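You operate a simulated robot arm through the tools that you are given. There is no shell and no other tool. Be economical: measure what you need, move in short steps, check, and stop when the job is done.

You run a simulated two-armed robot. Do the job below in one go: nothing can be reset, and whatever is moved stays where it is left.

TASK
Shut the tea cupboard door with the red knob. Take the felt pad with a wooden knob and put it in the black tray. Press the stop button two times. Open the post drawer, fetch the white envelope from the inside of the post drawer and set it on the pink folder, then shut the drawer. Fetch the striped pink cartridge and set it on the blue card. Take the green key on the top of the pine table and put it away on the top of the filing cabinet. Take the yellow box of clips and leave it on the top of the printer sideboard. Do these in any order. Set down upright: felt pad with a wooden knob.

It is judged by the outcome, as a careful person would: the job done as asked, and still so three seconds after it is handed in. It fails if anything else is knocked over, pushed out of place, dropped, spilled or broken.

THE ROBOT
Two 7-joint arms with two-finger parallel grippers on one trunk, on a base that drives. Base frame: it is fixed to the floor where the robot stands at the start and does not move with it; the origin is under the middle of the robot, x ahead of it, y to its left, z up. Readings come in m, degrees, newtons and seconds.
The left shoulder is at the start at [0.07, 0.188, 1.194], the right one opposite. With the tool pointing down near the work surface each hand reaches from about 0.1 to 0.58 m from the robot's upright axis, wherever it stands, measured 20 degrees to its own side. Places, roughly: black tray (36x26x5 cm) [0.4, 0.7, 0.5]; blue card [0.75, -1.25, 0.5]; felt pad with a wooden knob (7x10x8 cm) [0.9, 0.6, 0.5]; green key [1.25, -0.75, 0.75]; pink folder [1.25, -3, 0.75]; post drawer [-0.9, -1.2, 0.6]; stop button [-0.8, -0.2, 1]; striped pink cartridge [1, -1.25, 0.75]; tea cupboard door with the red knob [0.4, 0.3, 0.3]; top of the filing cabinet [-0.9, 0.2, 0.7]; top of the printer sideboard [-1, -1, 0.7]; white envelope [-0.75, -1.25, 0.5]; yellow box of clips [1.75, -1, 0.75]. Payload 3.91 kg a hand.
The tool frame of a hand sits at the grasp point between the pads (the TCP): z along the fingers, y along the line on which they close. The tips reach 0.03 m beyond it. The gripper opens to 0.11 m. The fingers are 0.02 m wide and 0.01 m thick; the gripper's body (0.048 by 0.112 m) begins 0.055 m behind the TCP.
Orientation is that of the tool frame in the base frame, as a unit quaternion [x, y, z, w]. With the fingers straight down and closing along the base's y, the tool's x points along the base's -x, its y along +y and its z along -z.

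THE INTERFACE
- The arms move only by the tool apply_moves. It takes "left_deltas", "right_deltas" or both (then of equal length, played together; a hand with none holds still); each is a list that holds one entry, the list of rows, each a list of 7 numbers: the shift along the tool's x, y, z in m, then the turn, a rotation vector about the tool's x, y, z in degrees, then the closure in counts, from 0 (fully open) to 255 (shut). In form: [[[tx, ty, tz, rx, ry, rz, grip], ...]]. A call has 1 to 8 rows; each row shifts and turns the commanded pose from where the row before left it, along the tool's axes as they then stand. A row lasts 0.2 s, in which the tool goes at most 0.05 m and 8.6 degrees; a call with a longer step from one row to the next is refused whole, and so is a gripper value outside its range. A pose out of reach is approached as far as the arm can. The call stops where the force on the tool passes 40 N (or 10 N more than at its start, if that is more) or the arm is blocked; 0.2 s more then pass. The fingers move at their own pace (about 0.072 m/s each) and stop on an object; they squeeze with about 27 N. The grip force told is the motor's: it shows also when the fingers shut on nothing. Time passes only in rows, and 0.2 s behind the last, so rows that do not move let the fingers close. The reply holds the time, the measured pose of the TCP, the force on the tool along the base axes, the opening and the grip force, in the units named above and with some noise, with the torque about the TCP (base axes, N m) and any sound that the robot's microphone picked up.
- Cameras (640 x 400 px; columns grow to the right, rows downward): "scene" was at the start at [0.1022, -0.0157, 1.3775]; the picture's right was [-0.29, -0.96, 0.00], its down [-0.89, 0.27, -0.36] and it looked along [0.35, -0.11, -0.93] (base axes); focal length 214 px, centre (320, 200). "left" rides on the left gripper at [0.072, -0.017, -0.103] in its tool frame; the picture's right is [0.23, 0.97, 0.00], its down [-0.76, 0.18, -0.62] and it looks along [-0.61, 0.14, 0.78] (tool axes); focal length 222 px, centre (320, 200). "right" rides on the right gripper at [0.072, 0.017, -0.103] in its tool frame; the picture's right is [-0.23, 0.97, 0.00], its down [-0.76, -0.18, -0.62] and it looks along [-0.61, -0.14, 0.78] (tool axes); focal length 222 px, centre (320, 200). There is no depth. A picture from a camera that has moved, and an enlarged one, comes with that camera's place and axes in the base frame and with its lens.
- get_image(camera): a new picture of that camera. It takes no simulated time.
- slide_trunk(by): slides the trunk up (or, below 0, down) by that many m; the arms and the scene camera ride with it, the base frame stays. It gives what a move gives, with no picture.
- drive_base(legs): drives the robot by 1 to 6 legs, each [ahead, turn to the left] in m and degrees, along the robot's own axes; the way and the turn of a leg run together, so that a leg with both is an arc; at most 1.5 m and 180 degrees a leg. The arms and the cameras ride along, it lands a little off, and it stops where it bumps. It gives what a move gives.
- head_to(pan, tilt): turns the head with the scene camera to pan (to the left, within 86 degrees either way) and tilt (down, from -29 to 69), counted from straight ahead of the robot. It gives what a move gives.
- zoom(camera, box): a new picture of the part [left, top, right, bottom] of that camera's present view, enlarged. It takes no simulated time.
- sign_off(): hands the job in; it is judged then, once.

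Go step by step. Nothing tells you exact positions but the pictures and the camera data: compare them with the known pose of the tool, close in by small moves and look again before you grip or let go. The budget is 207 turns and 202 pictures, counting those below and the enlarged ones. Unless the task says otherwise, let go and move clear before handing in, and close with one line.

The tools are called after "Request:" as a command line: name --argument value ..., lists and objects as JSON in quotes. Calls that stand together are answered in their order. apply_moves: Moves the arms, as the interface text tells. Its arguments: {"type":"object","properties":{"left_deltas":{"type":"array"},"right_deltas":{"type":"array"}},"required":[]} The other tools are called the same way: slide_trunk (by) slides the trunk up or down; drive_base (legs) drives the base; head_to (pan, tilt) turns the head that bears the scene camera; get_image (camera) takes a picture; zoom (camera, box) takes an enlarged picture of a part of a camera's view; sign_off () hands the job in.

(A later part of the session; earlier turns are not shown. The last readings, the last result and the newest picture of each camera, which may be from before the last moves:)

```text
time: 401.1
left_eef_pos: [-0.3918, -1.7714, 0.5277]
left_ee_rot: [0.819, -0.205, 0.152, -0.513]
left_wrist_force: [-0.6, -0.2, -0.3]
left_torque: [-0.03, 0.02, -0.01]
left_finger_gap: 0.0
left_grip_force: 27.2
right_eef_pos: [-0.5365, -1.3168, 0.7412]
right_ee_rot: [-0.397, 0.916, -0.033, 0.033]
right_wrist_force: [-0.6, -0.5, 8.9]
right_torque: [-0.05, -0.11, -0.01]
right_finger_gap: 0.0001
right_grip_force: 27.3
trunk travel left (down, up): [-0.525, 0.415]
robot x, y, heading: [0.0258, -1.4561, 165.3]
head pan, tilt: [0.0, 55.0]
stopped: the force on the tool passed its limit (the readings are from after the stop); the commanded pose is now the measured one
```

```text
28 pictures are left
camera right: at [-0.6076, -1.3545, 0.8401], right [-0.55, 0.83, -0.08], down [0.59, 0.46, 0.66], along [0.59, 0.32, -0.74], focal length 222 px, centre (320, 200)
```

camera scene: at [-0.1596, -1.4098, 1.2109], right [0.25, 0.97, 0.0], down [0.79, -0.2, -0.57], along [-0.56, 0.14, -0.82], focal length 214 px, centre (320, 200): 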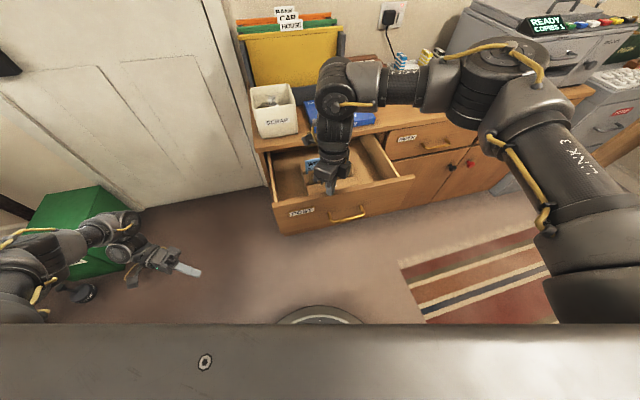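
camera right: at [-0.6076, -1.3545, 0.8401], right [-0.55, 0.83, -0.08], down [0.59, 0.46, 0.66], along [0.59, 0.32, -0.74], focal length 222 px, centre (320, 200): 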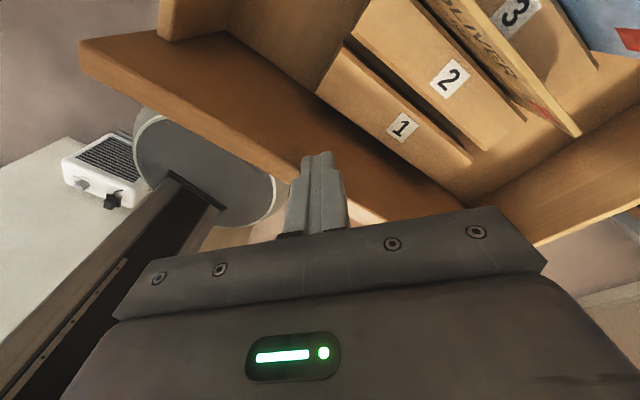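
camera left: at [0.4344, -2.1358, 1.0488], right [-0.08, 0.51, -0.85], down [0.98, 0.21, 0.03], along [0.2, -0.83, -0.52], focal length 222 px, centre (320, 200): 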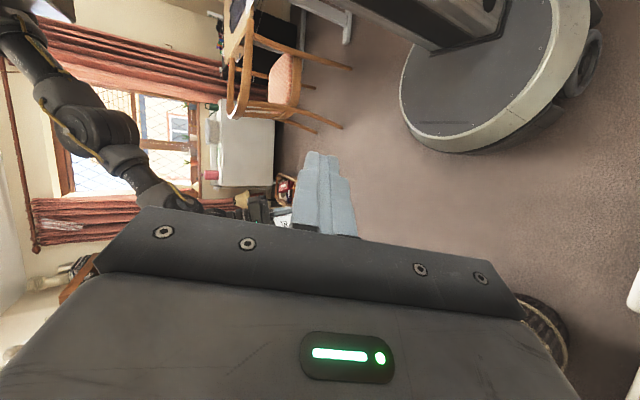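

I shifted the wrong way; I lift and move 11 cm toward +x, then lower again in front of the drawer.

Request:
slide_trunk --by 0.03

Request:
apply_moves --right_deltas '[[[-0.027, -0.029, 0, 0, 0, 0, 255], [-0.027, -0.029, 0, 0, 0, 0, 255], [-0.027, -0.029, 0, 0, 0, 0, 255]]]'

Request:
slide_trunk --by -0.14

Request:
drive_base --legs '[[0.2, 0]]'

Request:
get_image --camera "scene"

```text
time: 401.8
left_eef_pos: [-0.3928, -1.771, 0.5579]
left_ee_rot: [0.819, -0.205, 0.154, -0.513]
left_wrist_force: [-0.2, -0.3, -1.1]
left_torque: [0.0, 0.02, 0.0]
left_finger_gap: 0.0
left_grip_force: 26.4
right_eef_pos: [-0.5375, -1.3164, 0.7702]
right_ee_rot: [-0.397, 0.916, -0.032, 0.036]
right_wrist_force: [0.6, -0.3, -0.3]
right_torque: [0.0, -0.01, -0.04]
right_finger_gap: 0.0001
right_grip_force: 26.7
trunk travel left (down, up): [-0.555, 0.385]
robot x, y, heading: [0.0278, -1.4552, 165.3]
head pan, tilt: [0.0, 55.0]
```

```text
time: 402.6
left_eef_pos: [-0.391, -1.7713, 0.5577]
left_ee_rot: [0.82, -0.205, 0.153, -0.512]
left_wrist_force: [0.1, 0.8, -0.5]
left_torque: [0.02, 0.02, 0.02]
left_finger_gap: 0.0
left_grip_force: 27.1
right_eef_pos: [-0.4172, -1.3151, 0.7826]
right_ee_rot: [-0.396, 0.917, -0.033, 0.034]
right_wrist_force: [-0.7, -1.0, -0.9]
right_torque: [-0.01, 0.0, 0.03]
right_finger_gap: 0.0002
right_grip_force: 27.0
trunk travel left (down, up): [-0.555, 0.385]
robot x, y, heading: [0.024, -1.4601, 165.5]
head pan, tilt: [0.0, 55.0]
```

```text
time: 404.3
left_eef_pos: [-0.3919, -1.7704, 0.417]
left_ee_rot: [0.819, -0.205, 0.152, -0.514]
left_wrist_force: [0.4, -1.2, -0.7]
left_torque: [0.01, 0.01, 0.03]
left_finger_gap: 0.0002
left_grip_force: 26.9
right_eef_pos: [-0.4197, -1.3164, 0.6415]
right_ee_rot: [-0.398, 0.916, -0.032, 0.034]
right_wrist_force: [0.5, 0.0, 0.0]
right_torque: [-0.02, 0.01, -0.01]
right_finger_gap: 0.0
right_grip_force: 27.3
trunk travel left (down, up): [-0.415, 0.525]
robot x, y, heading: [0.0304, -1.4554, 165.4]
head pan, tilt: [0.0, 55.0]
```

```text
time: 405.9
left_eef_pos: [-0.5843, -1.7195, 0.4161]
left_ee_rot: [0.82, -0.204, 0.153, -0.513]
left_wrist_force: [-0.8, -0.3, 0.6]
left_torque: [0.0, 0.0, -0.02]
left_finger_gap: 0.0002
left_grip_force: 26.9
right_eef_pos: [-0.6111, -1.2646, 0.6403]
right_ee_rot: [-0.397, 0.917, -0.033, 0.036]
right_wrist_force: [0.4, 0.2, 0.0]
right_torque: [-0.02, -0.01, -0.06]
right_finger_gap: 0.0
right_grip_force: 27.1
trunk travel left (down, up): [-0.415, 0.525]
robot x, y, heading: [-0.1635, -1.4102, 165.5]
head pan, tilt: [0.0, 55.0]
```

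```text
27 pictures are left
camera scene: at [-0.2865, -1.3765, 1.1033], right [0.25, 0.97, 0.0], down [0.79, -0.21, -0.57], along [-0.55, 0.14, -0.82], focal length 214 px, centre (320, 200)
```

scene: 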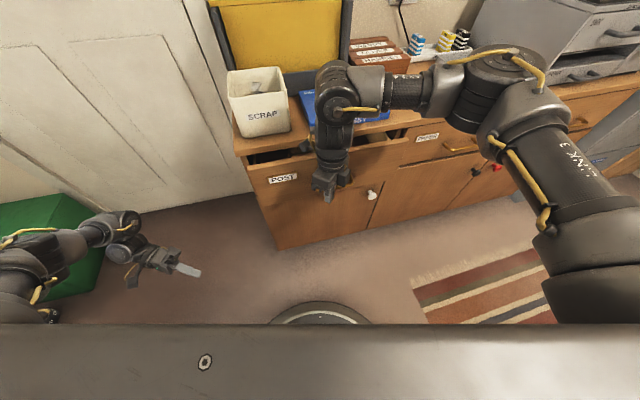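

Almost shut. To avoid the hand's body meeting the top's edge I back up a bit, tilt the fingers forward and push the rest.

Request:
drive_base --legs '[[-0.06, 0]]'

Request:
apply_moves --right_deltas '[[[0, 0, 0, -6, 6, 0, 255], [0, 0, 0, -6, 6, 0, 255], [0, 0, 0, -6, 6, 0, 255], [0, 0, 0, -5, 5, 0, 255]]]'

Request:
drive_base --legs '[[0.2, 0]]'

Request:
get_image --camera "scene"

```text
time: 406.9
left_eef_pos: [-0.5272, -1.7349, 0.4168]
left_ee_rot: [0.819, -0.205, 0.153, -0.514]
left_wrist_force: [0.2, 1.3, 0.5]
left_torque: [0.01, 0.0, 0.01]
left_finger_gap: 0.0
left_grip_force: 27.3
right_eef_pos: [-0.5509, -1.28, 0.6422]
right_ee_rot: [-0.397, 0.917, -0.032, 0.035]
right_wrist_force: [0.0, 0.1, 0.6]
right_torque: [-0.02, 0.03, 0.03]
right_finger_gap: 0.0001
right_grip_force: 27.0
trunk travel left (down, up): [-0.415, 0.525]
robot x, y, heading: [-0.109, -1.4208, 165.4]
head pan, tilt: [0.0, 55.0]
```

```text
time: 407.9
left_eef_pos: [-0.5265, -1.7353, 0.4174]
left_ee_rot: [0.82, -0.204, 0.153, -0.513]
left_wrist_force: [1.0, 0.5, 0.4]
left_torque: [0.02, -0.04, 0.04]
left_finger_gap: 0.0
left_grip_force: 27.2
right_eef_pos: [-0.553, -1.2803, 0.6416]
right_ee_rot: [-0.381, 0.893, 0.072, -0.227]
right_wrist_force: [-0.6, 0.3, 0.8]
right_torque: [-0.03, -0.02, -0.04]
right_finger_gap: 0.0003
right_grip_force: 26.6
trunk travel left (down, up): [-0.415, 0.525]
robot x, y, heading: [-0.1073, -1.4243, 165.3]
head pan, tilt: [0.0, 55.0]
```

```text
time: 409.2
left_eef_pos: [-0.6487, -1.7026, 0.4171]
left_ee_rot: [0.819, -0.207, 0.153, -0.513]
left_wrist_force: [-0.2, -0.7, -0.6]
left_torque: [0.01, 0.02, 0.02]
left_finger_gap: 0.0002
left_grip_force: 26.9
right_eef_pos: [-0.6682, -1.2505, 0.6437]
right_ee_rot: [-0.386, 0.893, 0.066, -0.224]
right_wrist_force: [9.6, 2.8, 11.9]
right_torque: [0.04, 0.11, -0.08]
right_finger_gap: 0.0001
right_grip_force: 27.2
trunk travel left (down, up): [-0.415, 0.525]
robot x, y, heading: [-0.2293, -1.389, 165.2]
head pan, tilt: [0.0, 55.0]
stopped in leg 1: the force on the tool passed its limit (the readings are from after the stop); the commanded pose is now the measured one
```

```text
26 pictures are left
camera scene: at [-0.3476, -1.3598, 1.1035], right [0.26, 0.97, 0.0], down [0.79, -0.21, -0.58], along [-0.56, 0.15, -0.82], focal length 214 px, centre (320, 200)
```

scene: 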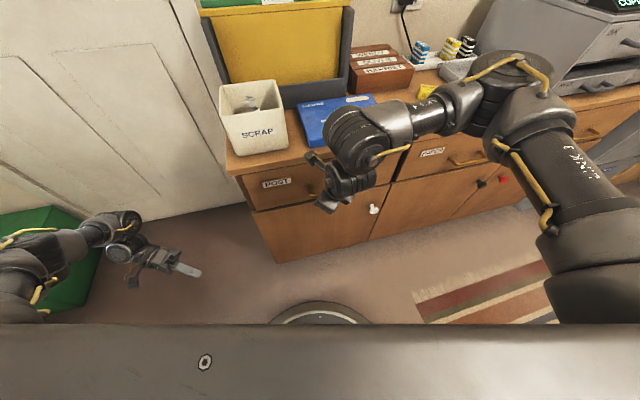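

The push ended on a firm stop. I back off, raise, and check that the drawer is flush.

Request:
drive_base --legs '[[-0.22, 0]]'

Request:
slide_trunk --by 0.4

Request:
zoom --camera "scene" --box '[160, 60, 440, 240]'

```text
time: 410.9
left_eef_pos: [-0.4327, -1.7586, 0.4187]
left_ee_rot: [0.819, -0.205, 0.153, -0.513]
left_wrist_force: [0.3, 0.1, -0.7]
left_torque: [-0.02, 0.01, -0.02]
left_finger_gap: 0.0
left_grip_force: 27.2
right_eef_pos: [-0.4527, -1.309, 0.6441]
right_ee_rot: [-0.387, 0.892, 0.066, -0.223]
right_wrist_force: [-0.3, 0.7, -0.5]
right_torque: [0.02, 0.01, 0.04]
right_finger_gap: 0.0
right_grip_force: 27.1
trunk travel left (down, up): [-0.415, 0.525]
robot x, y, heading: [-0.0143, -1.4463, 165.3]
head pan, tilt: [0.0, 55.0]
```

```text
time: 414.7
left_eef_pos: [-0.4323, -1.7588, 0.8161]
left_ee_rot: [0.819, -0.205, 0.154, -0.513]
left_wrist_force: [1.4, -0.8, 0.1]
left_torque: [-0.01, 0.0, -0.01]
left_finger_gap: 0.0
left_grip_force: 26.6
right_eef_pos: [-0.4555, -1.3098, 1.0423]
right_ee_rot: [-0.387, 0.892, 0.064, -0.223]
right_wrist_force: [0.2, 0.4, 0.4]
right_torque: [-0.01, 0.0, 0.03]
right_finger_gap: 0.0
right_grip_force: 27.1
trunk travel left (down, up): [-0.815, 0.125]
robot x, y, heading: [-0.0121, -1.448, 165.3]
head pan, tilt: [0.0, 55.0]
```

```text
2.22 times, centred on (300, 150) of scene
camera zoom: at [-0.1335, -1.4165, 1.5034], right [0.25, 0.97, 0.0], down [0.79, -0.21, -0.57], along [-0.55, 0.14, -0.82], focal length 477 px, centre (364, 311)
```

zoom: 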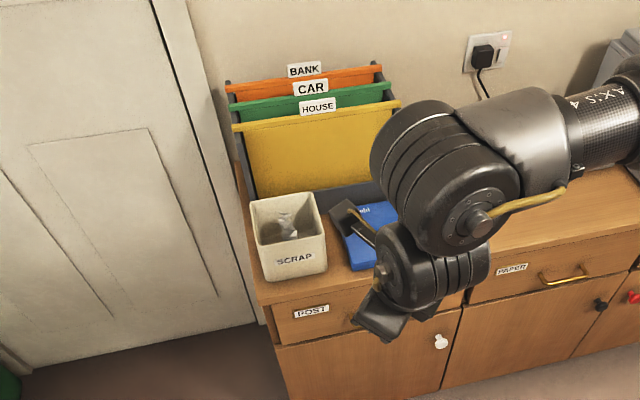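

The POST drawer is shut and everything is in place. Next the cartridge: I drive back to the shelf in the first room, facing it (heading -90).

Request:
drive_base --legs '[[0.14, 0], [0, -80], [0.66, 0], [0, -85], [1.05, 0], [0, -90]]'

Request:
head_to --pan 0 --tilt 50

Request:
get_image --camera "scene"

Request:
get_image --camera "right"

```text
time: 417.8
left_eef_pos: [-0.6721, -1.4637, 0.8184]
left_ee_rot: [0.736, -0.418, 0.299, -0.44]
left_wrist_force: [-0.2, -0.4, 0.1]
left_torque: [0.0, 0.03, -0.01]
left_finger_gap: 0.0
left_grip_force: 27.1
right_eef_pos: [-0.4493, -1.0583, 1.0418]
right_ee_rot: [-0.122, 0.965, 0.125, -0.196]
right_wrist_force: [0.2, -0.5, 0.0]
right_torque: [0.02, 0.03, 0.01]
right_finger_gap: 0.0
right_grip_force: 26.9
trunk travel left (down, up): [-0.815, 0.125]
robot x, y, heading: [-0.1526, -1.4123, 133.2]
head pan, tilt: [0.0, 55.0]
stopped in leg 2: the force on the tool passed its limit (the readings are from after the stop); the commanded pose is now the measured one
```

```text
time: 418.4
left_eef_pos: [-0.6709, -1.4632, 0.8172]
left_ee_rot: [0.736, -0.417, 0.301, -0.44]
left_wrist_force: [-0.3, -0.4, 0.5]
left_torque: [0.0, -0.01, -0.02]
left_finger_gap: 0.0
left_grip_force: 26.7
right_eef_pos: [-0.45, -1.0583, 1.0432]
right_ee_rot: [-0.121, 0.965, 0.125, -0.196]
right_wrist_force: [0.0, 0.1, 1.1]
right_torque: [0.0, 0.01, 0.03]
right_finger_gap: 0.0003
right_grip_force: 26.9
trunk travel left (down, up): [-0.815, 0.125]
robot x, y, heading: [-0.152, -1.4086, 133.0]
head pan, tilt: [0.0, 50.0]
```

```text
24 pictures are left
camera scene: at [-0.2397, -1.3179, 1.5099], right [0.73, 0.68, 0.0], down [0.52, -0.56, -0.64], along [-0.44, 0.47, -0.77], focal length 214 px, centre (320, 200)
```

scene: 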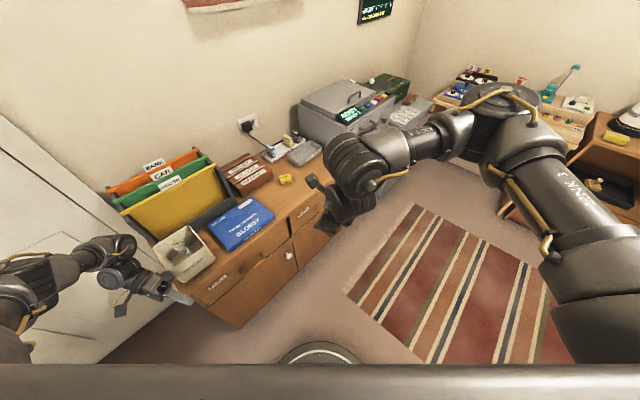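

```text
23 pictures are left
camera right: at [-0.4753, -1.0828, 1.1643], right [0.02, 0.98, 0.2], down [0.97, -0.07, 0.24], along [0.25, 0.19, -0.95], focal length 222 px, centre (320, 200)
```

right: 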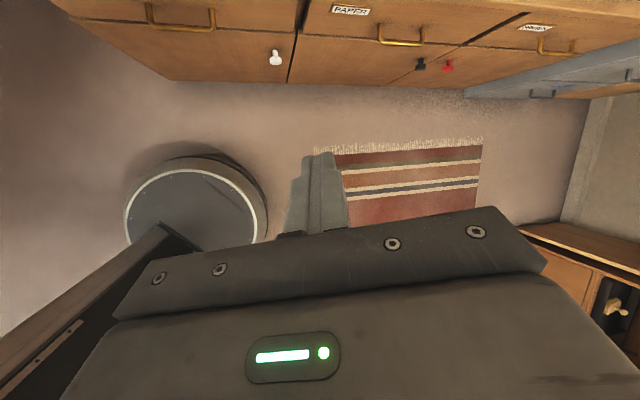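

The left fingertips touched the scrap bin's corner again; I raise the left hand above it and then continue the turn.

Request:
drive_base --legs '[[0, 5]]'

Request:
apply_moves --left_deltas '[[[0.003, -0.036, -0.017, 0, 0, 0, 255], [0.003, -0.036, -0.017, 0, 0, 0, 255], [0.003, -0.036, -0.017, 0, 0, 0, 255], [0.003, -0.036, -0.017, 0, 0, 0, 255], [0.003, -0.036, -0.017, 0, 0, 0, 255], [0.003, -0.036, -0.017, 0, 0, 0, 255]]]'

Request:
slide_trunk --by 0.1

Request:
zoom --camera "scene" --box '[60, 140, 360, 340]'

```text
time: 419.3
left_eef_pos: [-0.665, -1.5067, 0.817]
left_ee_rot: [0.753, -0.387, 0.282, -0.452]
left_wrist_force: [0.5, 0.0, 0.1]
left_torque: [0.0, 0.02, 0.0]
left_finger_gap: 0.0
left_grip_force: 27.0
right_eef_pos: [-0.4789, -1.0836, 1.0424]
right_ee_rot: [-0.163, 0.959, 0.115, -0.2]
right_wrist_force: [0.5, 0.5, -0.3]
right_torque: [0.0, 0.04, 0.01]
right_finger_gap: 0.0
right_grip_force: 26.8
trunk travel left (down, up): [-0.815, 0.125]
robot x, y, heading: [-0.1521, -1.4106, 137.8]
head pan, tilt: [0.0, 50.0]
```

```text
time: 420.7
left_eef_pos: [-0.6638, -1.5092, 1.0563]
left_ee_rot: [0.753, -0.386, 0.282, -0.452]
left_wrist_force: [-0.5, -0.7, 0.0]
left_torque: [-0.03, 0.02, -0.02]
left_finger_gap: 0.0
left_grip_force: 27.4
right_eef_pos: [-0.4801, -1.0857, 1.043]
right_ee_rot: [-0.164, 0.959, 0.116, -0.2]
right_wrist_force: [0.4, 0.3, 0.7]
right_torque: [0.02, 0.02, 0.03]
right_finger_gap: 0.0
right_grip_force: 26.9
trunk travel left (down, up): [-0.815, 0.125]
robot x, y, heading: [-0.1503, -1.4134, 137.8]
head pan, tilt: [0.0, 50.0]
```

```text
time: 422.0
left_eef_pos: [-0.6646, -1.5094, 1.1553]
left_ee_rot: [0.752, -0.387, 0.281, -0.453]
left_wrist_force: [-0.6, -1.3, -0.3]
left_torque: [-0.01, -0.01, -0.02]
left_finger_gap: 0.0
left_grip_force: 27.3
right_eef_pos: [-0.4802, -1.0842, 1.142]
right_ee_rot: [-0.163, 0.959, 0.116, -0.201]
right_wrist_force: [-0.2, -0.5, 0.1]
right_torque: [0.02, -0.01, -0.01]
right_finger_gap: 0.0
right_grip_force: 27.3
trunk travel left (down, up): [-0.915, 0.025]
robot x, y, heading: [-0.15, -1.4122, 138.0]
head pan, tilt: [0.0, 50.0]
```

```text
2.00 times, centred on (210, 240) of scene
camera zoom: at [-0.2486, -1.326, 1.6099], right [0.67, 0.74, 0.0], down [0.57, -0.51, -0.64], along [-0.48, 0.43, -0.77], focal length 429 px, centre (540, 120)
```

zoom: 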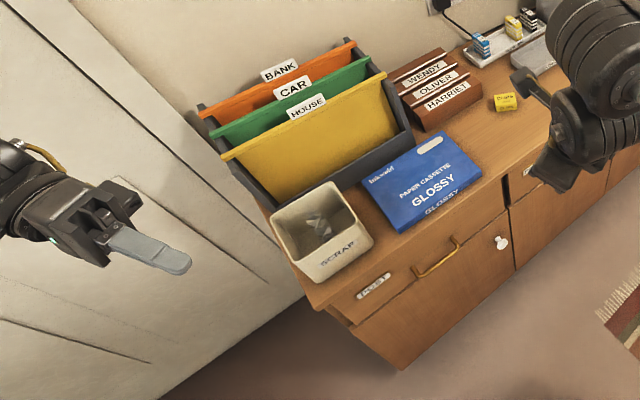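

Everything still stands. With both hands raised, I continue the trip.

Request:
drive_base --legs '[[0, -53], [0.66, 0], [0, -85], [1.05, 0]]'

Request:
drive_base --legs '[[0, -90]]'

Request:
get_image --camera "scene"

```text
time: 436.7
left_eef_pos: [1.2763, -0.3741, 1.1544]
left_ee_rot: [0.098, 0.84, -0.523, -0.104]
left_wrist_force: [0.5, -0.1, -0.5]
left_torque: [0.01, 0.0, -0.01]
left_finger_gap: 0.0
left_grip_force: 27.4
right_eef_pos: [1.4143, -0.8152, 1.1428]
right_ee_rot: [0.841, 0.489, 0.229, 0.038]
right_wrist_force: [-0.3, -0.6, -0.4]
right_torque: [0.0, 0.0, -0.01]
right_finger_gap: 0.0002
right_grip_force: 26.8
trunk travel left (down, up): [-0.915, 0.025]
robot x, y, heading: [0.9559, -0.7823, -1.1]
head pan, tilt: [0.0, 50.0]
```

```text
time: 440.9
left_eef_pos: [1.3674, -1.1021, 1.1553]
left_ee_rot: [0.661, 0.528, -0.297, -0.443]
left_wrist_force: [-0.3, -0.5, 0.5]
left_torque: [0.04, 0.03, -0.03]
left_finger_gap: 0.0
left_grip_force: 27.1
right_eef_pos: [0.9272, -1.2459, 1.1431]
right_ee_rot: [0.942, -0.244, 0.135, 0.188]
right_wrist_force: [0.2, -0.9, -0.2]
right_torque: [-0.03, -0.01, 0.06]
right_finger_gap: 0.0
right_grip_force: 26.2
trunk travel left (down, up): [-0.915, 0.025]
robot x, y, heading: [0.951, -0.7863, -90.6]
head pan, tilt: [0.0, 50.0]
```

```text
21 pictures are left
camera scene: at [0.9525, -0.9104, 1.6099], right [-1.0, 0.01, 0.0], down [0.01, 0.77, -0.64], along [-0.01, -0.64, -0.77], focal length 214 px, centre (320, 200)
```

scene: 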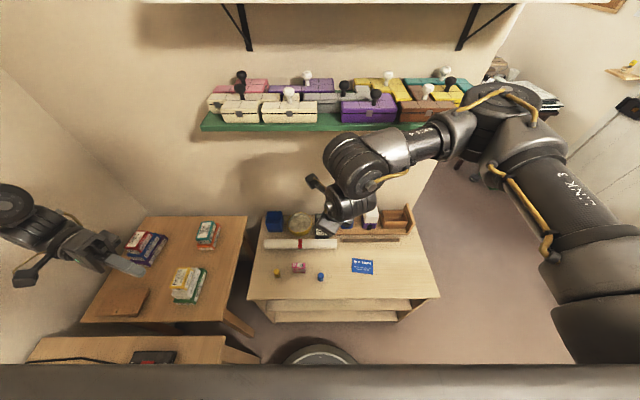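

Request:
zoom --camera "scene" --box '[250, 235, 400, 305]'

```text
4.27 times, centred on (325, 270) of scene
camera zoom: at [0.9525, -0.9104, 1.6099], right [-1.0, 0.01, 0.0], down [0.01, 0.77, -0.64], along [-0.01, -0.64, -0.77], focal length 915 px, centre (299, -99)
```

zoom: 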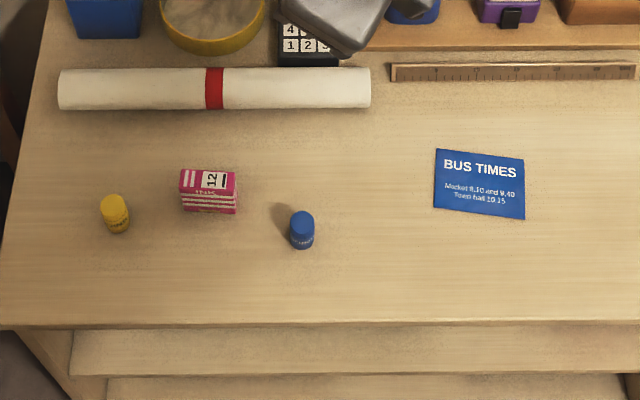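

The striped pink cartridge is at about (1.043, -1.30), top z≈0.69 (6×3×3.5 cm); the blue BUS TIMES card is to its right. I straighten the hand (vertical, closing along y) and turn toward it.

Request:
apply_moves --right_deltas '[[[0, 0, 0, 6, -6, 0, 100], [0, 0, 0, 6, -6, 0, 100], [0, 0, 0, 6, -6, 0, 100], [0, 0, 0, 5, -5, 0, 100], [0, 0, 0, 0, 0, -7, 100], [0, 0, 0, 0, 0, -7, 100], [0, 0, 0, 0, 0, -7, 100], [0, 0, 0, 0, 0, -7, 100]]]'

Request:
drive_base --legs '[[0.05, 12]]'

Request:
slide_trunk --by -0.3

Request:
get_image --camera "right"

```text
time: 442.7
left_eef_pos: [1.3675, -1.1025, 1.1565]
left_ee_rot: [0.661, 0.528, -0.297, -0.443]
left_wrist_force: [-1.0, 1.0, 0.8]
left_torque: [-0.03, 0.03, 0.06]
left_finger_gap: 0.0003
left_grip_force: 27.5
right_eef_pos: [0.9267, -1.2448, 1.1414]
right_ee_rot: [0.999, -0.002, 0.005, -0.054]
right_wrist_force: [0.3, 1.2, -0.2]
right_torque: [0.01, 0.01, 0.02]
right_finger_gap: 0.067
right_grip_force: 0.0
trunk travel left (down, up): [-0.915, 0.025]
robot x, y, heading: [0.9522, -0.7831, -90.6]
head pan, tilt: [0.0, 50.0]
```

```text
time: 443.9
left_eef_pos: [1.4286, -1.0583, 1.1556]
left_ee_rot: [0.601, 0.596, -0.342, -0.408]
left_wrist_force: [-0.4, 0.5, 0.4]
left_torque: [0.01, 0.01, 0.02]
left_finger_gap: 0.0
left_grip_force: 27.0
right_eef_pos: [1.0279, -1.2905, 1.1423]
right_ee_rot: [0.993, 0.103, 0.0, -0.054]
right_wrist_force: [-0.4, -0.6, 0.4]
right_torque: [-0.02, 0.02, 0.01]
right_finger_gap: 0.0668
right_grip_force: 0.0
trunk travel left (down, up): [-0.915, 0.025]
robot x, y, heading: [0.9594, -0.8322, -78.2]
head pan, tilt: [0.0, 50.0]
```

```text
time: 446.9
left_eef_pos: [1.4313, -1.0582, 0.8553]
left_ee_rot: [0.6, 0.596, -0.343, -0.408]
left_wrist_force: [-0.1, 0.6, 0.2]
left_torque: [0.0, -0.01, -0.01]
left_finger_gap: 0.0
left_grip_force: 27.0
right_eef_pos: [1.0301, -1.292, 0.8422]
right_ee_rot: [0.993, 0.103, -0.001, -0.055]
right_wrist_force: [0.3, -0.3, 0.0]
right_torque: [-0.02, 0.0, -0.01]
right_finger_gap: 0.0668
right_grip_force: 0.0
trunk travel left (down, up): [-0.615, 0.325]
robot x, y, heading: [0.9599, -0.8365, -78.3]
head pan, tilt: [0.0, 50.0]
```

```text
19 pictures are left
camera right: at [1.1053, -1.3043, 0.9434], right [-0.02, -0.99, -0.11], down [-0.77, -0.05, 0.63], along [-0.63, 0.1, -0.77], focal length 222 px, centre (320, 200)
```

right: 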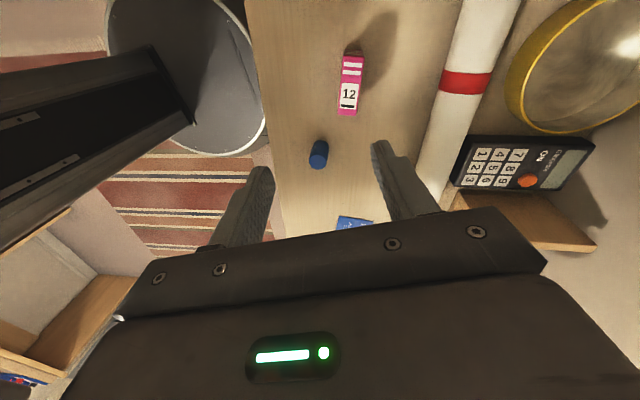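

The cartridge is at (1.047, -1.305), aligned with x. My left hand is low over the neighbouring table, so I lower only the right arm.

Request:
apply_moves --right_deltas '[[[0, 0, 0, 0, 0, 6, 100], [0, 0, 0, 0, 0, 6, 100], [0.005, 0.004, 0.025, 0, 0, 0, 100], [0.004, 0.003, 0.025, 0, 0, 0, 100], [0.004, 0.003, 0.025, 0, 0, 0, 100], [0.004, 0.002, 0.025, 0, 0, 0, 100]]]'

Request:
get_image --camera "right"

```text
time: 448.3
left_eef_pos: [1.4298, -1.0583, 0.8547]
left_ee_rot: [0.6, 0.596, -0.343, -0.409]
left_wrist_force: [1.0, -0.8, 0.1]
left_torque: [-0.02, 0.0, -0.03]
left_finger_gap: 0.0
left_grip_force: 27.0
right_eef_pos: [1.0454, -1.2936, 0.7417]
right_ee_rot: [0.998, -0.001, -0.006, -0.055]
right_wrist_force: [-0.4, -0.6, -0.1]
right_torque: [-0.01, 0.02, -0.01]
right_finger_gap: 0.0669
right_grip_force: 0.0
trunk travel left (down, up): [-0.615, 0.325]
robot x, y, heading: [0.959, -0.8339, -78.5]
head pan, tilt: [0.0, 50.0]
```

```text
18 pictures are left
camera right: at [1.1191, -1.3221, 0.8403], right [-0.23, -0.97, -0.1], down [-0.75, 0.11, 0.65], along [-0.62, 0.23, -0.75], focal length 222 px, centre (320, 200)
```

right: 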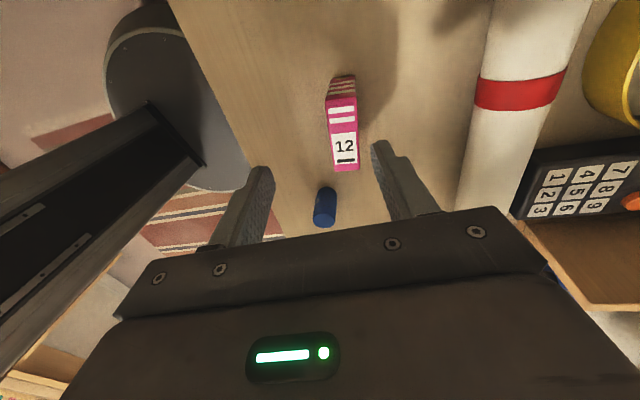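

Request:
apply_moves --right_deltas '[[[0.005, 0.014, 0.0, 0, 0, 0, 100], [0, 0, 0.025, 0, 0, 0, 100], [0, 0, 0.02, 0, 0, 0, 100], [0, 0, 0, 0, 0, 0, 255], [0, 0, 0, 0, 0, 0, 255], [0, 0, 0, 0, 0, 0, 255]]]'

Request:
apply_moves --right_deltas '[[[0, 0, -0.03, 0, 0, 0, 255], [0, 0, -0.03, 0, 0, 0, 255]]]'

Request:
get_image --camera "right"

```text
time: 449.7
left_eef_pos: [1.4304, -1.0574, 0.8551]
left_ee_rot: [0.6, 0.596, -0.343, -0.409]
left_wrist_force: [-0.2, -0.4, 0.4]
left_torque: [0.0, 0.0, 0.01]
left_finger_gap: 0.0002
left_grip_force: 27.3
right_eef_pos: [1.0492, -1.3024, 0.6964]
right_ee_rot: [0.998, -0.002, -0.007, -0.056]
right_wrist_force: [0.5, 0.1, -0.2]
right_torque: [0.01, -0.03, 0.02]
right_finger_gap: 0.021
right_grip_force: 27.2
trunk travel left (down, up): [-0.615, 0.325]
robot x, y, heading: [0.9581, -0.833, -78.3]
head pan, tilt: [0.0, 50.0]
```

```text
time: 450.3
left_eef_pos: [1.4297, -1.0582, 0.854]
left_ee_rot: [0.6, 0.595, -0.342, -0.41]
left_wrist_force: [-0.2, -0.2, -0.5]
left_torque: [0.0, 0.0, -0.04]
left_finger_gap: 0.0
left_grip_force: 27.3
right_eef_pos: [1.0518, -1.311, 0.7557]
right_ee_rot: [0.998, -0.001, -0.007, -0.054]
right_wrist_force: [0.5, 0.5, -0.6]
right_torque: [-0.03, 0.01, 0.01]
right_finger_gap: 0.0209
right_grip_force: 26.9
trunk travel left (down, up): [-0.615, 0.325]
robot x, y, heading: [0.9595, -0.8334, -78.0]
head pan, tilt: [0.0, 50.0]
```

```text
17 pictures are left
camera right: at [1.1247, -1.3389, 0.8548], right [-0.23, -0.97, -0.1], down [-0.75, 0.11, 0.65], along [-0.62, 0.23, -0.75], focal length 222 px, centre (320, 200)
```

right: 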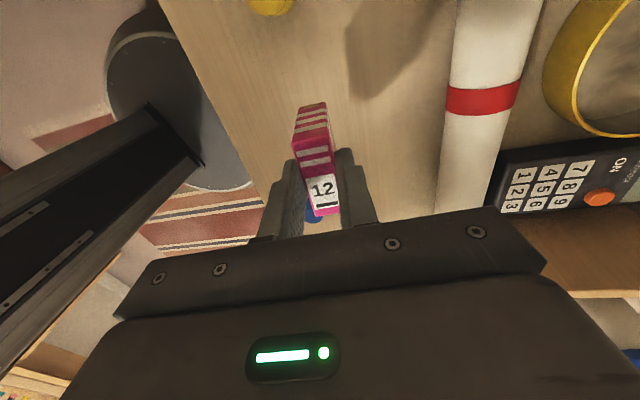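

Cartridge held. I raise, turn right toward the blue card, and counter-rotate the hand to keep the cartridge aligned.

Request:
slide_trunk --by 0.12

Request:
drive_base --legs '[[0, -34.5]]'

Request:
apply_moves --right_deltas '[[[0, 0, 0, 0, 0, -7, 255], [0, 0, 0, 0, 0, -7, 255], [0, 0, 0, 0, 0, -7, 255], [0, 0, 0, 0, 0, -7, 255], [0, 0, 0, 0, 0, -6.5, 255]]]'

Request:
get_image --camera "right"

```text
time: 451.8
left_eef_pos: [1.4305, -1.0586, 0.975]
left_ee_rot: [0.601, 0.595, -0.343, -0.409]
left_wrist_force: [0.1, 0.2, -0.7]
left_torque: [-0.03, -0.02, 0.03]
left_finger_gap: 0.0
left_grip_force: 26.8
right_eef_pos: [1.0517, -1.3101, 0.8748]
right_ee_rot: [0.998, -0.001, -0.007, -0.055]
right_wrist_force: [-0.2, -0.8, -0.7]
right_torque: [-0.03, -0.01, -0.03]
right_finger_gap: 0.0211
right_grip_force: 27.0
trunk travel left (down, up): [-0.735, 0.205]
robot x, y, heading: [0.9606, -0.8364, -78.2]
head pan, tilt: [0.0, 50.0]
```

```text
time: 453.9
left_eef_pos: [1.2207, -1.286, 0.9746]
left_ee_rot: [0.75, 0.391, -0.206, -0.492]
left_wrist_force: [-0.7, 0.4, 0.1]
left_torque: [-0.02, -0.03, -0.02]
left_finger_gap: 0.0
left_grip_force: 27.1
right_eef_pos: [0.7668, -1.2788, 0.8746]
right_ee_rot: [0.953, -0.297, 0.01, -0.053]
right_wrist_force: [-0.4, -0.1, -1.2]
right_torque: [0.0, 0.0, 0.0]
right_finger_gap: 0.021
right_grip_force: 27.1
trunk travel left (down, up): [-0.735, 0.205]
robot x, y, heading: [0.9595, -0.8311, -112.9]
head pan, tilt: [0.0, 50.0]
```

```text
time: 455.1
left_eef_pos: [1.2213, -1.2843, 0.9745]
left_ee_rot: [0.749, 0.392, -0.207, -0.492]
left_wrist_force: [0.4, -0.3, -0.3]
left_torque: [-0.05, -0.03, 0.0]
left_finger_gap: 0.0
left_grip_force: 26.6
right_eef_pos: [0.7678, -1.2787, 0.8749]
right_ee_rot: [0.998, 0.001, 0.026, -0.049]
right_wrist_force: [0.3, 0.3, -1.6]
right_torque: [0.01, 0.0, -0.02]
right_finger_gap: 0.0209
right_grip_force: 27.2
trunk travel left (down, up): [-0.735, 0.205]
robot x, y, heading: [0.9585, -0.8346, -112.7]
head pan, tilt: [0.0, 50.0]
```

```text
16 pictures are left
camera right: at [0.8332, -1.3059, 0.9798], right [-0.22, -0.97, -0.11], down [-0.79, 0.12, 0.6], along [-0.57, 0.22, -0.79], focal length 222 px, centre (320, 200)
```

right: 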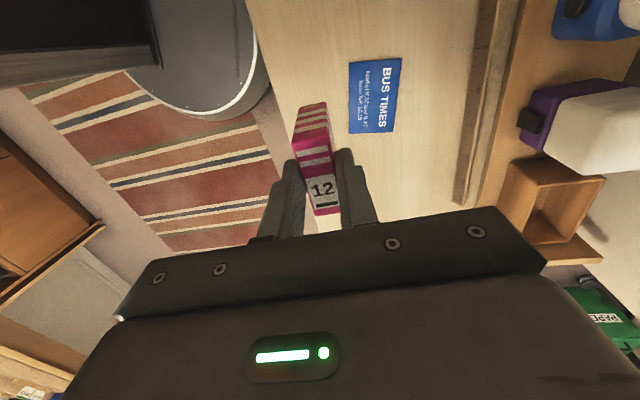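

Request:
apply_moves --right_deltas '[[[-0.0055, 0.023, 0.02, 0, 0, 0, 255], [-0.0055, 0.023, 0.02, 0, 0, 0, 255], [0, 0, 0.027, 0, 0, 0, 255], [0, 0, 0.027, 0, 0, 0, 255], [0, 0, 0.027, 0, 0, 0, 255], [0, 0, 0.027, 0, 0, 0, 255]]]'

Request:
get_image --camera "right"

```text
time: 456.5
left_eef_pos: [1.2216, -1.285, 0.9758]
left_ee_rot: [0.749, 0.392, -0.207, -0.492]
left_wrist_force: [0.0, -0.3, -0.3]
left_torque: [0.0, -0.01, 0.0]
left_finger_gap: 0.0
left_grip_force: 27.6
right_eef_pos: [0.7587, -1.3111, 0.7234]
right_ee_rot: [0.999, -0.001, 0.025, -0.048]
right_wrist_force: [-0.2, -0.4, -0.6]
right_torque: [0.01, 0.01, -0.01]
right_finger_gap: 0.0209
right_grip_force: 26.7
trunk travel left (down, up): [-0.735, 0.205]
robot x, y, heading: [0.9609, -0.8349, -112.8]
head pan, tilt: [0.0, 50.0]
```

```text
15 pictures are left
camera right: at [0.8251, -1.3378, 0.8269], right [-0.23, -0.97, -0.11], down [-0.79, 0.12, 0.6], along [-0.57, 0.22, -0.79], focal length 222 px, centre (320, 200)
```

right: 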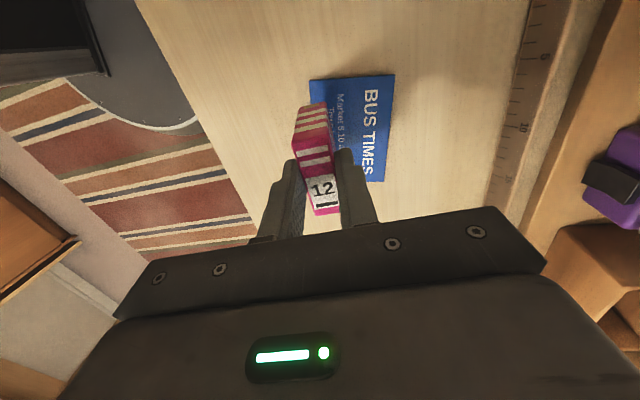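

Request:
apply_moves --right_deltas '[[[0.005, 0.021, 0, 0, 0, 0, 255], [0, 0, 0.014, 0, 0, 0, 255], [0, 0, 0.01, 0, 0, 0, 255]]]'

Request:
get_image --camera "right"

```text
time: 457.3
left_eef_pos: [1.2209, -1.2842, 0.9762]
left_ee_rot: [0.75, 0.391, -0.207, -0.492]
left_wrist_force: [-0.3, -0.1, -0.4]
left_torque: [0.02, -0.01, 0.02]
left_finger_gap: 0.0
left_grip_force: 26.9
right_eef_pos: [0.7681, -1.3275, 0.7005]
right_ee_rot: [0.999, -0.002, 0.025, -0.046]
right_wrist_force: [-1.4, -0.4, 7.6]
right_torque: [-0.08, 0.39, 0.0]
right_finger_gap: 0.021
right_grip_force: 26.9
trunk travel left (down, up): [-0.735, 0.205]
robot x, y, heading: [0.9599, -0.8331, -112.7]
head pan, tilt: [0.0, 50.0]
```

```text
14 pictures are left
camera right: at [0.8342, -1.3554, 0.8041], right [-0.23, -0.97, -0.1], down [-0.79, 0.12, 0.6], along [-0.57, 0.22, -0.79], focal length 222 px, centre (320, 200)
```

right: 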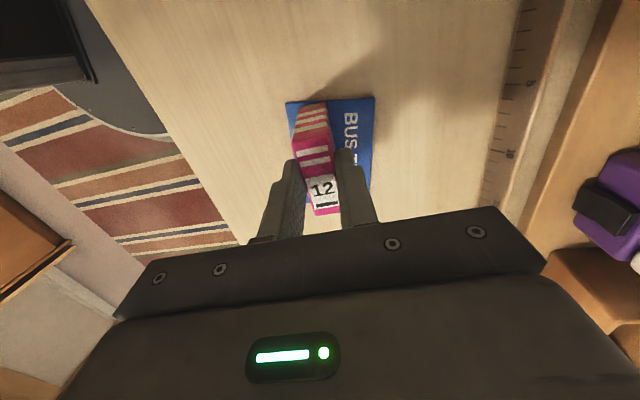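

The cartridge stands on the blue card. I release and lift away.

Request:
apply_moves --right_deltas '[[[0, 0, 0, 0, 0, 0, 190], [0, 0, 0, 0, 0, 0, 150], [0, 0, 0, 0, 0, 0, 110], [0, 0, -0.03, 0, 0, 0, 110], [0, 0, -0.04, 0, 0, 0, 110], [0, 0, -0.045, 0, 0, 0, 110], [0, 0, -0.045, 0, 0, 0, 110]]]'

Request:
get_image --camera "right"

```text
time: 458.9
left_eef_pos: [1.2219, -1.2839, 0.975]
left_ee_rot: [0.75, 0.391, -0.207, -0.492]
left_wrist_force: [0.4, -0.1, 0.3]
left_torque: [0.02, 0.04, 0.02]
left_finger_gap: 0.0002
left_grip_force: 27.2
right_eef_pos: [0.7563, -1.3443, 0.8579]
right_ee_rot: [0.998, -0.001, 0.026, -0.049]
right_wrist_force: [0.8, 0.9, 0.6]
right_torque: [0.03, 0.02, -0.02]
right_finger_gap: 0.0626
right_grip_force: 0.1
trunk travel left (down, up): [-0.735, 0.205]
robot x, y, heading: [0.9589, -0.8332, -112.6]
head pan, tilt: [0.0, 50.0]
```

```text
13 pictures are left
camera right: at [0.8235, -1.3716, 0.9619], right [-0.23, -0.97, -0.11], down [-0.79, 0.12, 0.6], along [-0.57, 0.22, -0.79], focal length 222 px, centre (320, 200)
```

right: 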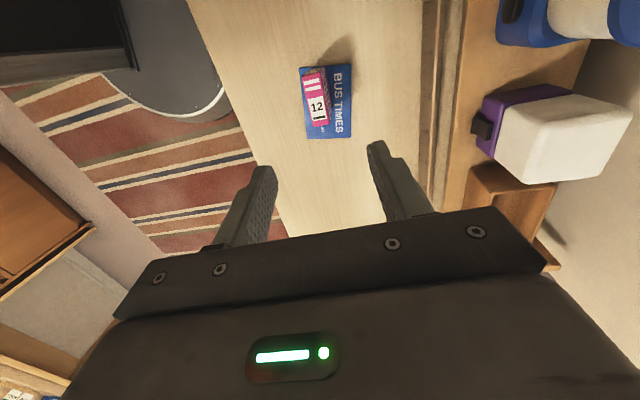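

The cartridge sits on the blue card. Last is the green key: I raise, turn to the pine table, and align the hand to grip the key's plate across its thickness.

Request:
slide_trunk --by 0.17

Request:
drive_base --legs '[[0, 118], [-0.15, 4]]'

Request:
apply_moves --right_deltas '[[[0, 0, 0, 0, 0, 7.5, 139], [0, 0, 0, 0, 0, 7.5, 139], [0, 0, 0, 0, 0, 7.5, 139]]]'

Request:
get_image --camera "right"

```text
time: 460.8
left_eef_pos: [1.2219, -1.2858, 1.144]
left_ee_rot: [0.749, 0.392, -0.207, -0.492]
left_wrist_force: [-0.9, -0.2, -0.4]
left_torque: [0.02, 0.01, -0.02]
left_finger_gap: 0.0002
left_grip_force: 27.3
right_eef_pos: [0.7564, -1.3441, 1.0262]
right_ee_rot: [0.999, 0.0, 0.025, -0.048]
right_wrist_force: [0.2, 0.2, -0.1]
right_torque: [0.03, 0.02, 0.01]
right_finger_gap: 0.0627
right_grip_force: 0.2
trunk travel left (down, up): [-0.905, 0.035]
robot x, y, heading: [0.9595, -0.834, -112.8]
head pan, tilt: [0.0, 50.0]
```

```text
time: 467.0
left_eef_pos: [1.0604, -0.393, 1.1444]
left_ee_rot: [0.027, 0.846, -0.529, -0.062]
left_wrist_force: [-0.2, -1.0, -0.3]
left_torque: [-0.03, -0.02, 0.04]
left_finger_gap: 0.0
left_grip_force: 27.2
right_eef_pos: [1.351, -0.7611, 1.026]
right_ee_rot: [0.493, 0.868, -0.031, -0.047]
right_wrist_force: [0.9, 0.0, 0.4]
right_torque: [-0.05, 0.03, 0.03]
right_finger_gap: 0.0625
right_grip_force: 0.0
trunk travel left (down, up): [-0.905, 0.035]
robot x, y, heading: [0.8091, -0.8498, 8.2]
head pan, tilt: [0.0, 50.0]
```

```text
time: 467.8
left_eef_pos: [1.0588, -0.3937, 1.1461]
left_ee_rot: [0.028, 0.845, -0.53, -0.061]
left_wrist_force: [-0.6, -0.2, -0.1]
left_torque: [-0.01, 0.01, -0.03]
left_finger_gap: 0.0
left_grip_force: 26.9
right_eef_pos: [1.3492, -0.7617, 1.0274]
right_ee_rot: [0.653, 0.755, -0.039, -0.039]
right_wrist_force: [-0.2, 0.2, -0.4]
right_torque: [0.02, -0.04, -0.02]
right_finger_gap: 0.0502
right_grip_force: 0.1
trunk travel left (down, up): [-0.905, 0.035]
robot x, y, heading: [0.8072, -0.8528, 8.3]
head pan, tilt: [0.0, 50.0]
```

```text
12 pictures are left
camera right: at [1.3666, -0.687, 1.1282], right [0.99, -0.08, -0.11], down [0.0, -0.78, 0.63], along [-0.14, -0.63, -0.77], focal length 222 px, centre (320, 200)
```

right: 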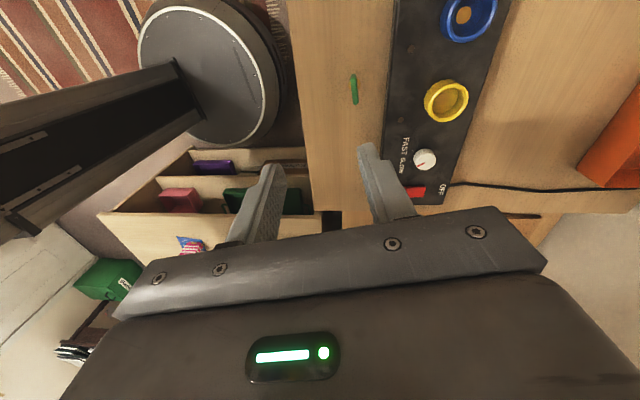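

The key's plate is seen edge-on, exactly across my closing axis. I correct the small tilt, centre, and lower in two steps.

Request:
apply_moves --right_deltas '[[[0.002, 0.0205, 0, -6.4, 0, 0, 139], [0, 0, 0, 0, 0, 0, 139]]]'

Request:
slide_trunk --by -0.13

Request:
get_image --camera "right"

```text
time: 468.4
left_eef_pos: [1.0583, -0.3936, 1.1448]
left_ee_rot: [0.028, 0.845, -0.53, -0.062]
left_wrist_force: [0.0, -1.1, 0.0]
left_torque: [0.0, 0.01, -0.01]
left_finger_gap: 0.0
left_grip_force: 27.2
right_eef_pos: [1.3699, -0.7562, 1.027]
right_ee_rot: [0.654, 0.757, 0.004, -0.002]
right_wrist_force: [-0.3, -0.4, -0.2]
right_torque: [0.02, 0.02, -0.04]
right_finger_gap: 0.0501
right_grip_force: 0.1
trunk travel left (down, up): [-0.905, 0.035]
robot x, y, heading: [0.8065, -0.8538, 8.2]
head pan, tilt: [0.0, 50.0]
```

```text
time: 470.0
left_eef_pos: [1.0584, -0.3931, 1.0161]
left_ee_rot: [0.029, 0.845, -0.53, -0.062]
left_wrist_force: [0.2, 0.6, 0.9]
left_torque: [-0.01, -0.06, 0.0]
left_finger_gap: 0.0001
left_grip_force: 26.7
right_eef_pos: [1.3693, -0.7573, 0.895]
right_ee_rot: [0.653, 0.757, 0.005, -0.003]
right_wrist_force: [-0.5, -0.4, -0.1]
right_torque: [0.02, 0.01, 0.02]
right_finger_gap: 0.0502
right_grip_force: 0.0
trunk travel left (down, up): [-0.775, 0.165]
robot x, y, heading: [0.813, -0.8493, 8.5]
head pan, tilt: [0.0, 50.0]
```

```text
11 pictures are left
camera right: at [1.3751, -0.684, 0.9992], right [1.0, -0.08, 0.0], down [-0.06, -0.79, 0.62], along [-0.05, -0.61, -0.79], focal length 222 px, centre (320, 200)
```

right: 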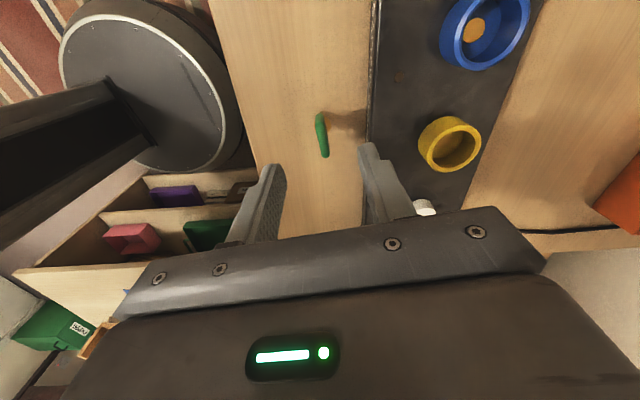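

Request:
slide_trunk --by -0.08

Request:
apply_moves --right_deltas '[[[0, 0, 0, 0, 0, 0, 255], [0, 0, 0, 0, 0, 0, 255], [0, 0, 0, 0, 0, 0, 255], [0, 0, 0, 0, 0, 0, 255]]]'

Request:
slide_trunk --by 0.2

Request:
get_image --camera "right"

```text
time: 471.2
left_eef_pos: [1.0579, -0.3945, 0.9358]
left_ee_rot: [0.028, 0.845, -0.53, -0.061]
left_wrist_force: [-0.3, -0.2, -0.3]
left_torque: [-0.02, 0.0, -0.01]
left_finger_gap: 0.0
left_grip_force: 27.0
right_eef_pos: [1.3701, -0.7573, 0.8156]
right_ee_rot: [0.654, 0.757, 0.005, -0.003]
right_wrist_force: [-0.3, -0.5, -0.8]
right_torque: [-0.01, 0.0, 0.01]
right_finger_gap: 0.0499
right_grip_force: 0.1
trunk travel left (down, up): [-0.695, 0.245]
robot x, y, heading: [0.8086, -0.8518, 8.4]
head pan, tilt: [0.0, 50.0]
```

```text
time: 472.2
left_eef_pos: [1.0591, -0.3936, 0.9344]
left_ee_rot: [0.029, 0.845, -0.53, -0.062]
left_wrist_force: [-0.5, -0.1, 0.0]
left_torque: [-0.01, -0.03, 0.03]
left_finger_gap: 0.0002
left_grip_force: 27.2
right_eef_pos: [1.37, -0.7562, 0.8152]
right_ee_rot: [0.653, 0.757, 0.003, -0.003]
right_wrist_force: [0.3, 0.8, -0.5]
right_torque: [-0.01, 0.03, -0.03]
right_finger_gap: 0.0083
right_grip_force: 27.1
trunk travel left (down, up): [-0.695, 0.245]
robot x, y, heading: [0.8089, -0.8545, 8.6]
head pan, tilt: [0.0, 50.0]
```

```text
time: 474.4
left_eef_pos: [1.0586, -0.3938, 1.1342]
left_ee_rot: [0.028, 0.845, -0.53, -0.062]
left_wrist_force: [0.0, 0.1, -0.7]
left_torque: [0.03, 0.02, 0.02]
left_finger_gap: 0.0001
left_grip_force: 27.1
right_eef_pos: [1.3695, -0.7557, 1.0144]
right_ee_rot: [0.654, 0.757, 0.004, -0.003]
right_wrist_force: [0.7, -0.3, 0.0]
right_torque: [0.0, 0.03, 0.01]
right_finger_gap: 0.0081
right_grip_force: 27.1
trunk travel left (down, up): [-0.895, 0.045]
robot x, y, heading: [0.8092, -0.8532, 8.5]
head pan, tilt: [0.0, 50.0]
```

```text
10 pictures are left
camera right: at [1.3753, -0.6838, 1.1188], right [1.0, -0.08, 0.0], down [-0.06, -0.79, 0.62], along [-0.05, -0.61, -0.79], focal length 222 px, centre (320, 200)
```

right: 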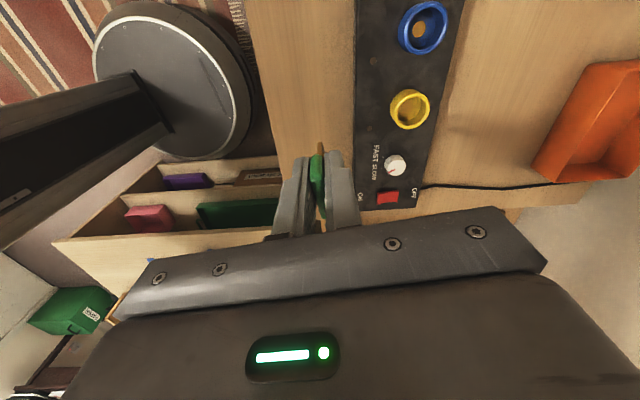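

The key is held. The free space on the cabinet is right of the PRINT JOB pad, around (-0.80, 0.43). I raise the left hand out of the way and drive there.

Request:
apply_moves --left_deltas '[[[0.003, -0.036, -0.017, 0, 0, 0, 255], [0.003, -0.036, -0.017, 0, 0, 0, 255], [0.003, -0.036, -0.017, 0, 0, 0, 255], [0.003, -0.036, -0.017, 0, 0, 0, 255], [0.003, -0.036, -0.017, 0, 0, 0, 255]]]'

Request:
drive_base --legs '[[0, 126.8], [1.25, 0], [0, 15]]'

Request:
head_to --pan 5 --tilt 40

Request:
get_image --camera "scene"

```text
time: 475.8
left_eef_pos: [1.0447, -0.4022, 1.2889]
left_ee_rot: [-0.021, 0.829, -0.541, -0.14]
left_wrist_force: [-0.5, -0.4, -0.1]
left_torque: [0.02, -0.04, 0.0]
left_finger_gap: 0.0
left_grip_force: 27.1
left hand out of reach, approached as far as the arm can: row 5
right_eef_pos: [1.3693, -0.7582, 1.0151]
right_ee_rot: [0.653, 0.757, 0.006, -0.003]
right_wrist_force: [-0.3, -0.7, -0.5]
right_torque: [0.02, -0.03, 0.02]
right_finger_gap: 0.0081
right_grip_force: 26.8
trunk travel left (down, up): [-0.895, 0.045]
robot x, y, heading: [0.8102, -0.8458, 8.4]
head pan, tilt: [0.0, 50.0]
stopped in row 5 (left hand): the arm was blocked; the commanded pose is now the measured one
```

```text
time: 488.2
left_eef_pos: [-0.5355, -0.151, 1.2889]
left_ee_rot: [0.787, -0.262, 0.316, -0.461]
left_wrist_force: [0.1, -0.5, -0.1]
left_torque: [-0.01, 0.02, 0.02]
left_finger_gap: 0.0003
left_grip_force: 27.0
right_eef_pos: [-0.5582, 0.3294, 1.0145]
right_ee_rot: [-0.492, 0.871, -0.002, -0.004]
right_wrist_force: [-0.5, 0.1, -0.9]
right_torque: [0.0, -0.01, 0.03]
right_finger_gap: 0.008
right_grip_force: 27.1
trunk travel left (down, up): [-0.895, 0.045]
robot x, y, heading: [-0.0638, 0.0468, 148.7]
head pan, tilt: [0.0, 50.0]
```

```text
time: 488.9
left_eef_pos: [-0.536, -0.1527, 1.2889]
left_ee_rot: [0.787, -0.261, 0.315, -0.462]
left_wrist_force: [-0.1, -0.5, -0.3]
left_torque: [0.01, 0.01, -0.02]
left_finger_gap: 0.0002
left_grip_force: 27.2
right_eef_pos: [-0.5576, 0.3301, 1.0156]
right_ee_rot: [-0.492, 0.871, 0.0, -0.004]
right_wrist_force: [0.6, 0.2, -1.8]
right_torque: [0.04, 0.01, -0.02]
right_finger_gap: 0.008
right_grip_force: 27.0
trunk travel left (down, up): [-0.895, 0.045]
robot x, y, heading: [-0.0673, 0.0418, 148.7]
head pan, tilt: [5.0, 40.0]
```

```text
9 pictures are left
camera scene: at [-0.1857, 0.1075, 1.6041], right [0.44, 0.9, 0.0], down [0.58, -0.28, -0.77], along [-0.69, 0.34, -0.64], focal length 214 px, centre (320, 200)
```

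scene: 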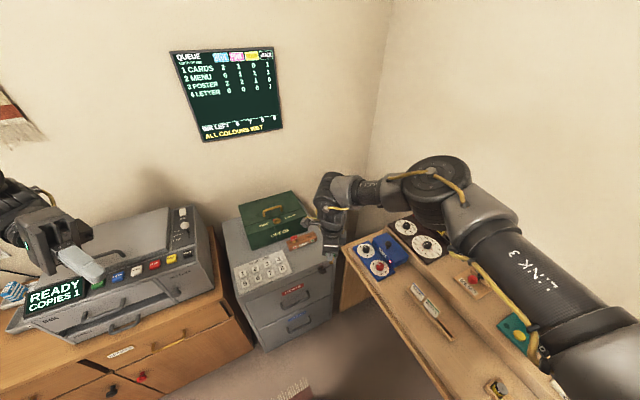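

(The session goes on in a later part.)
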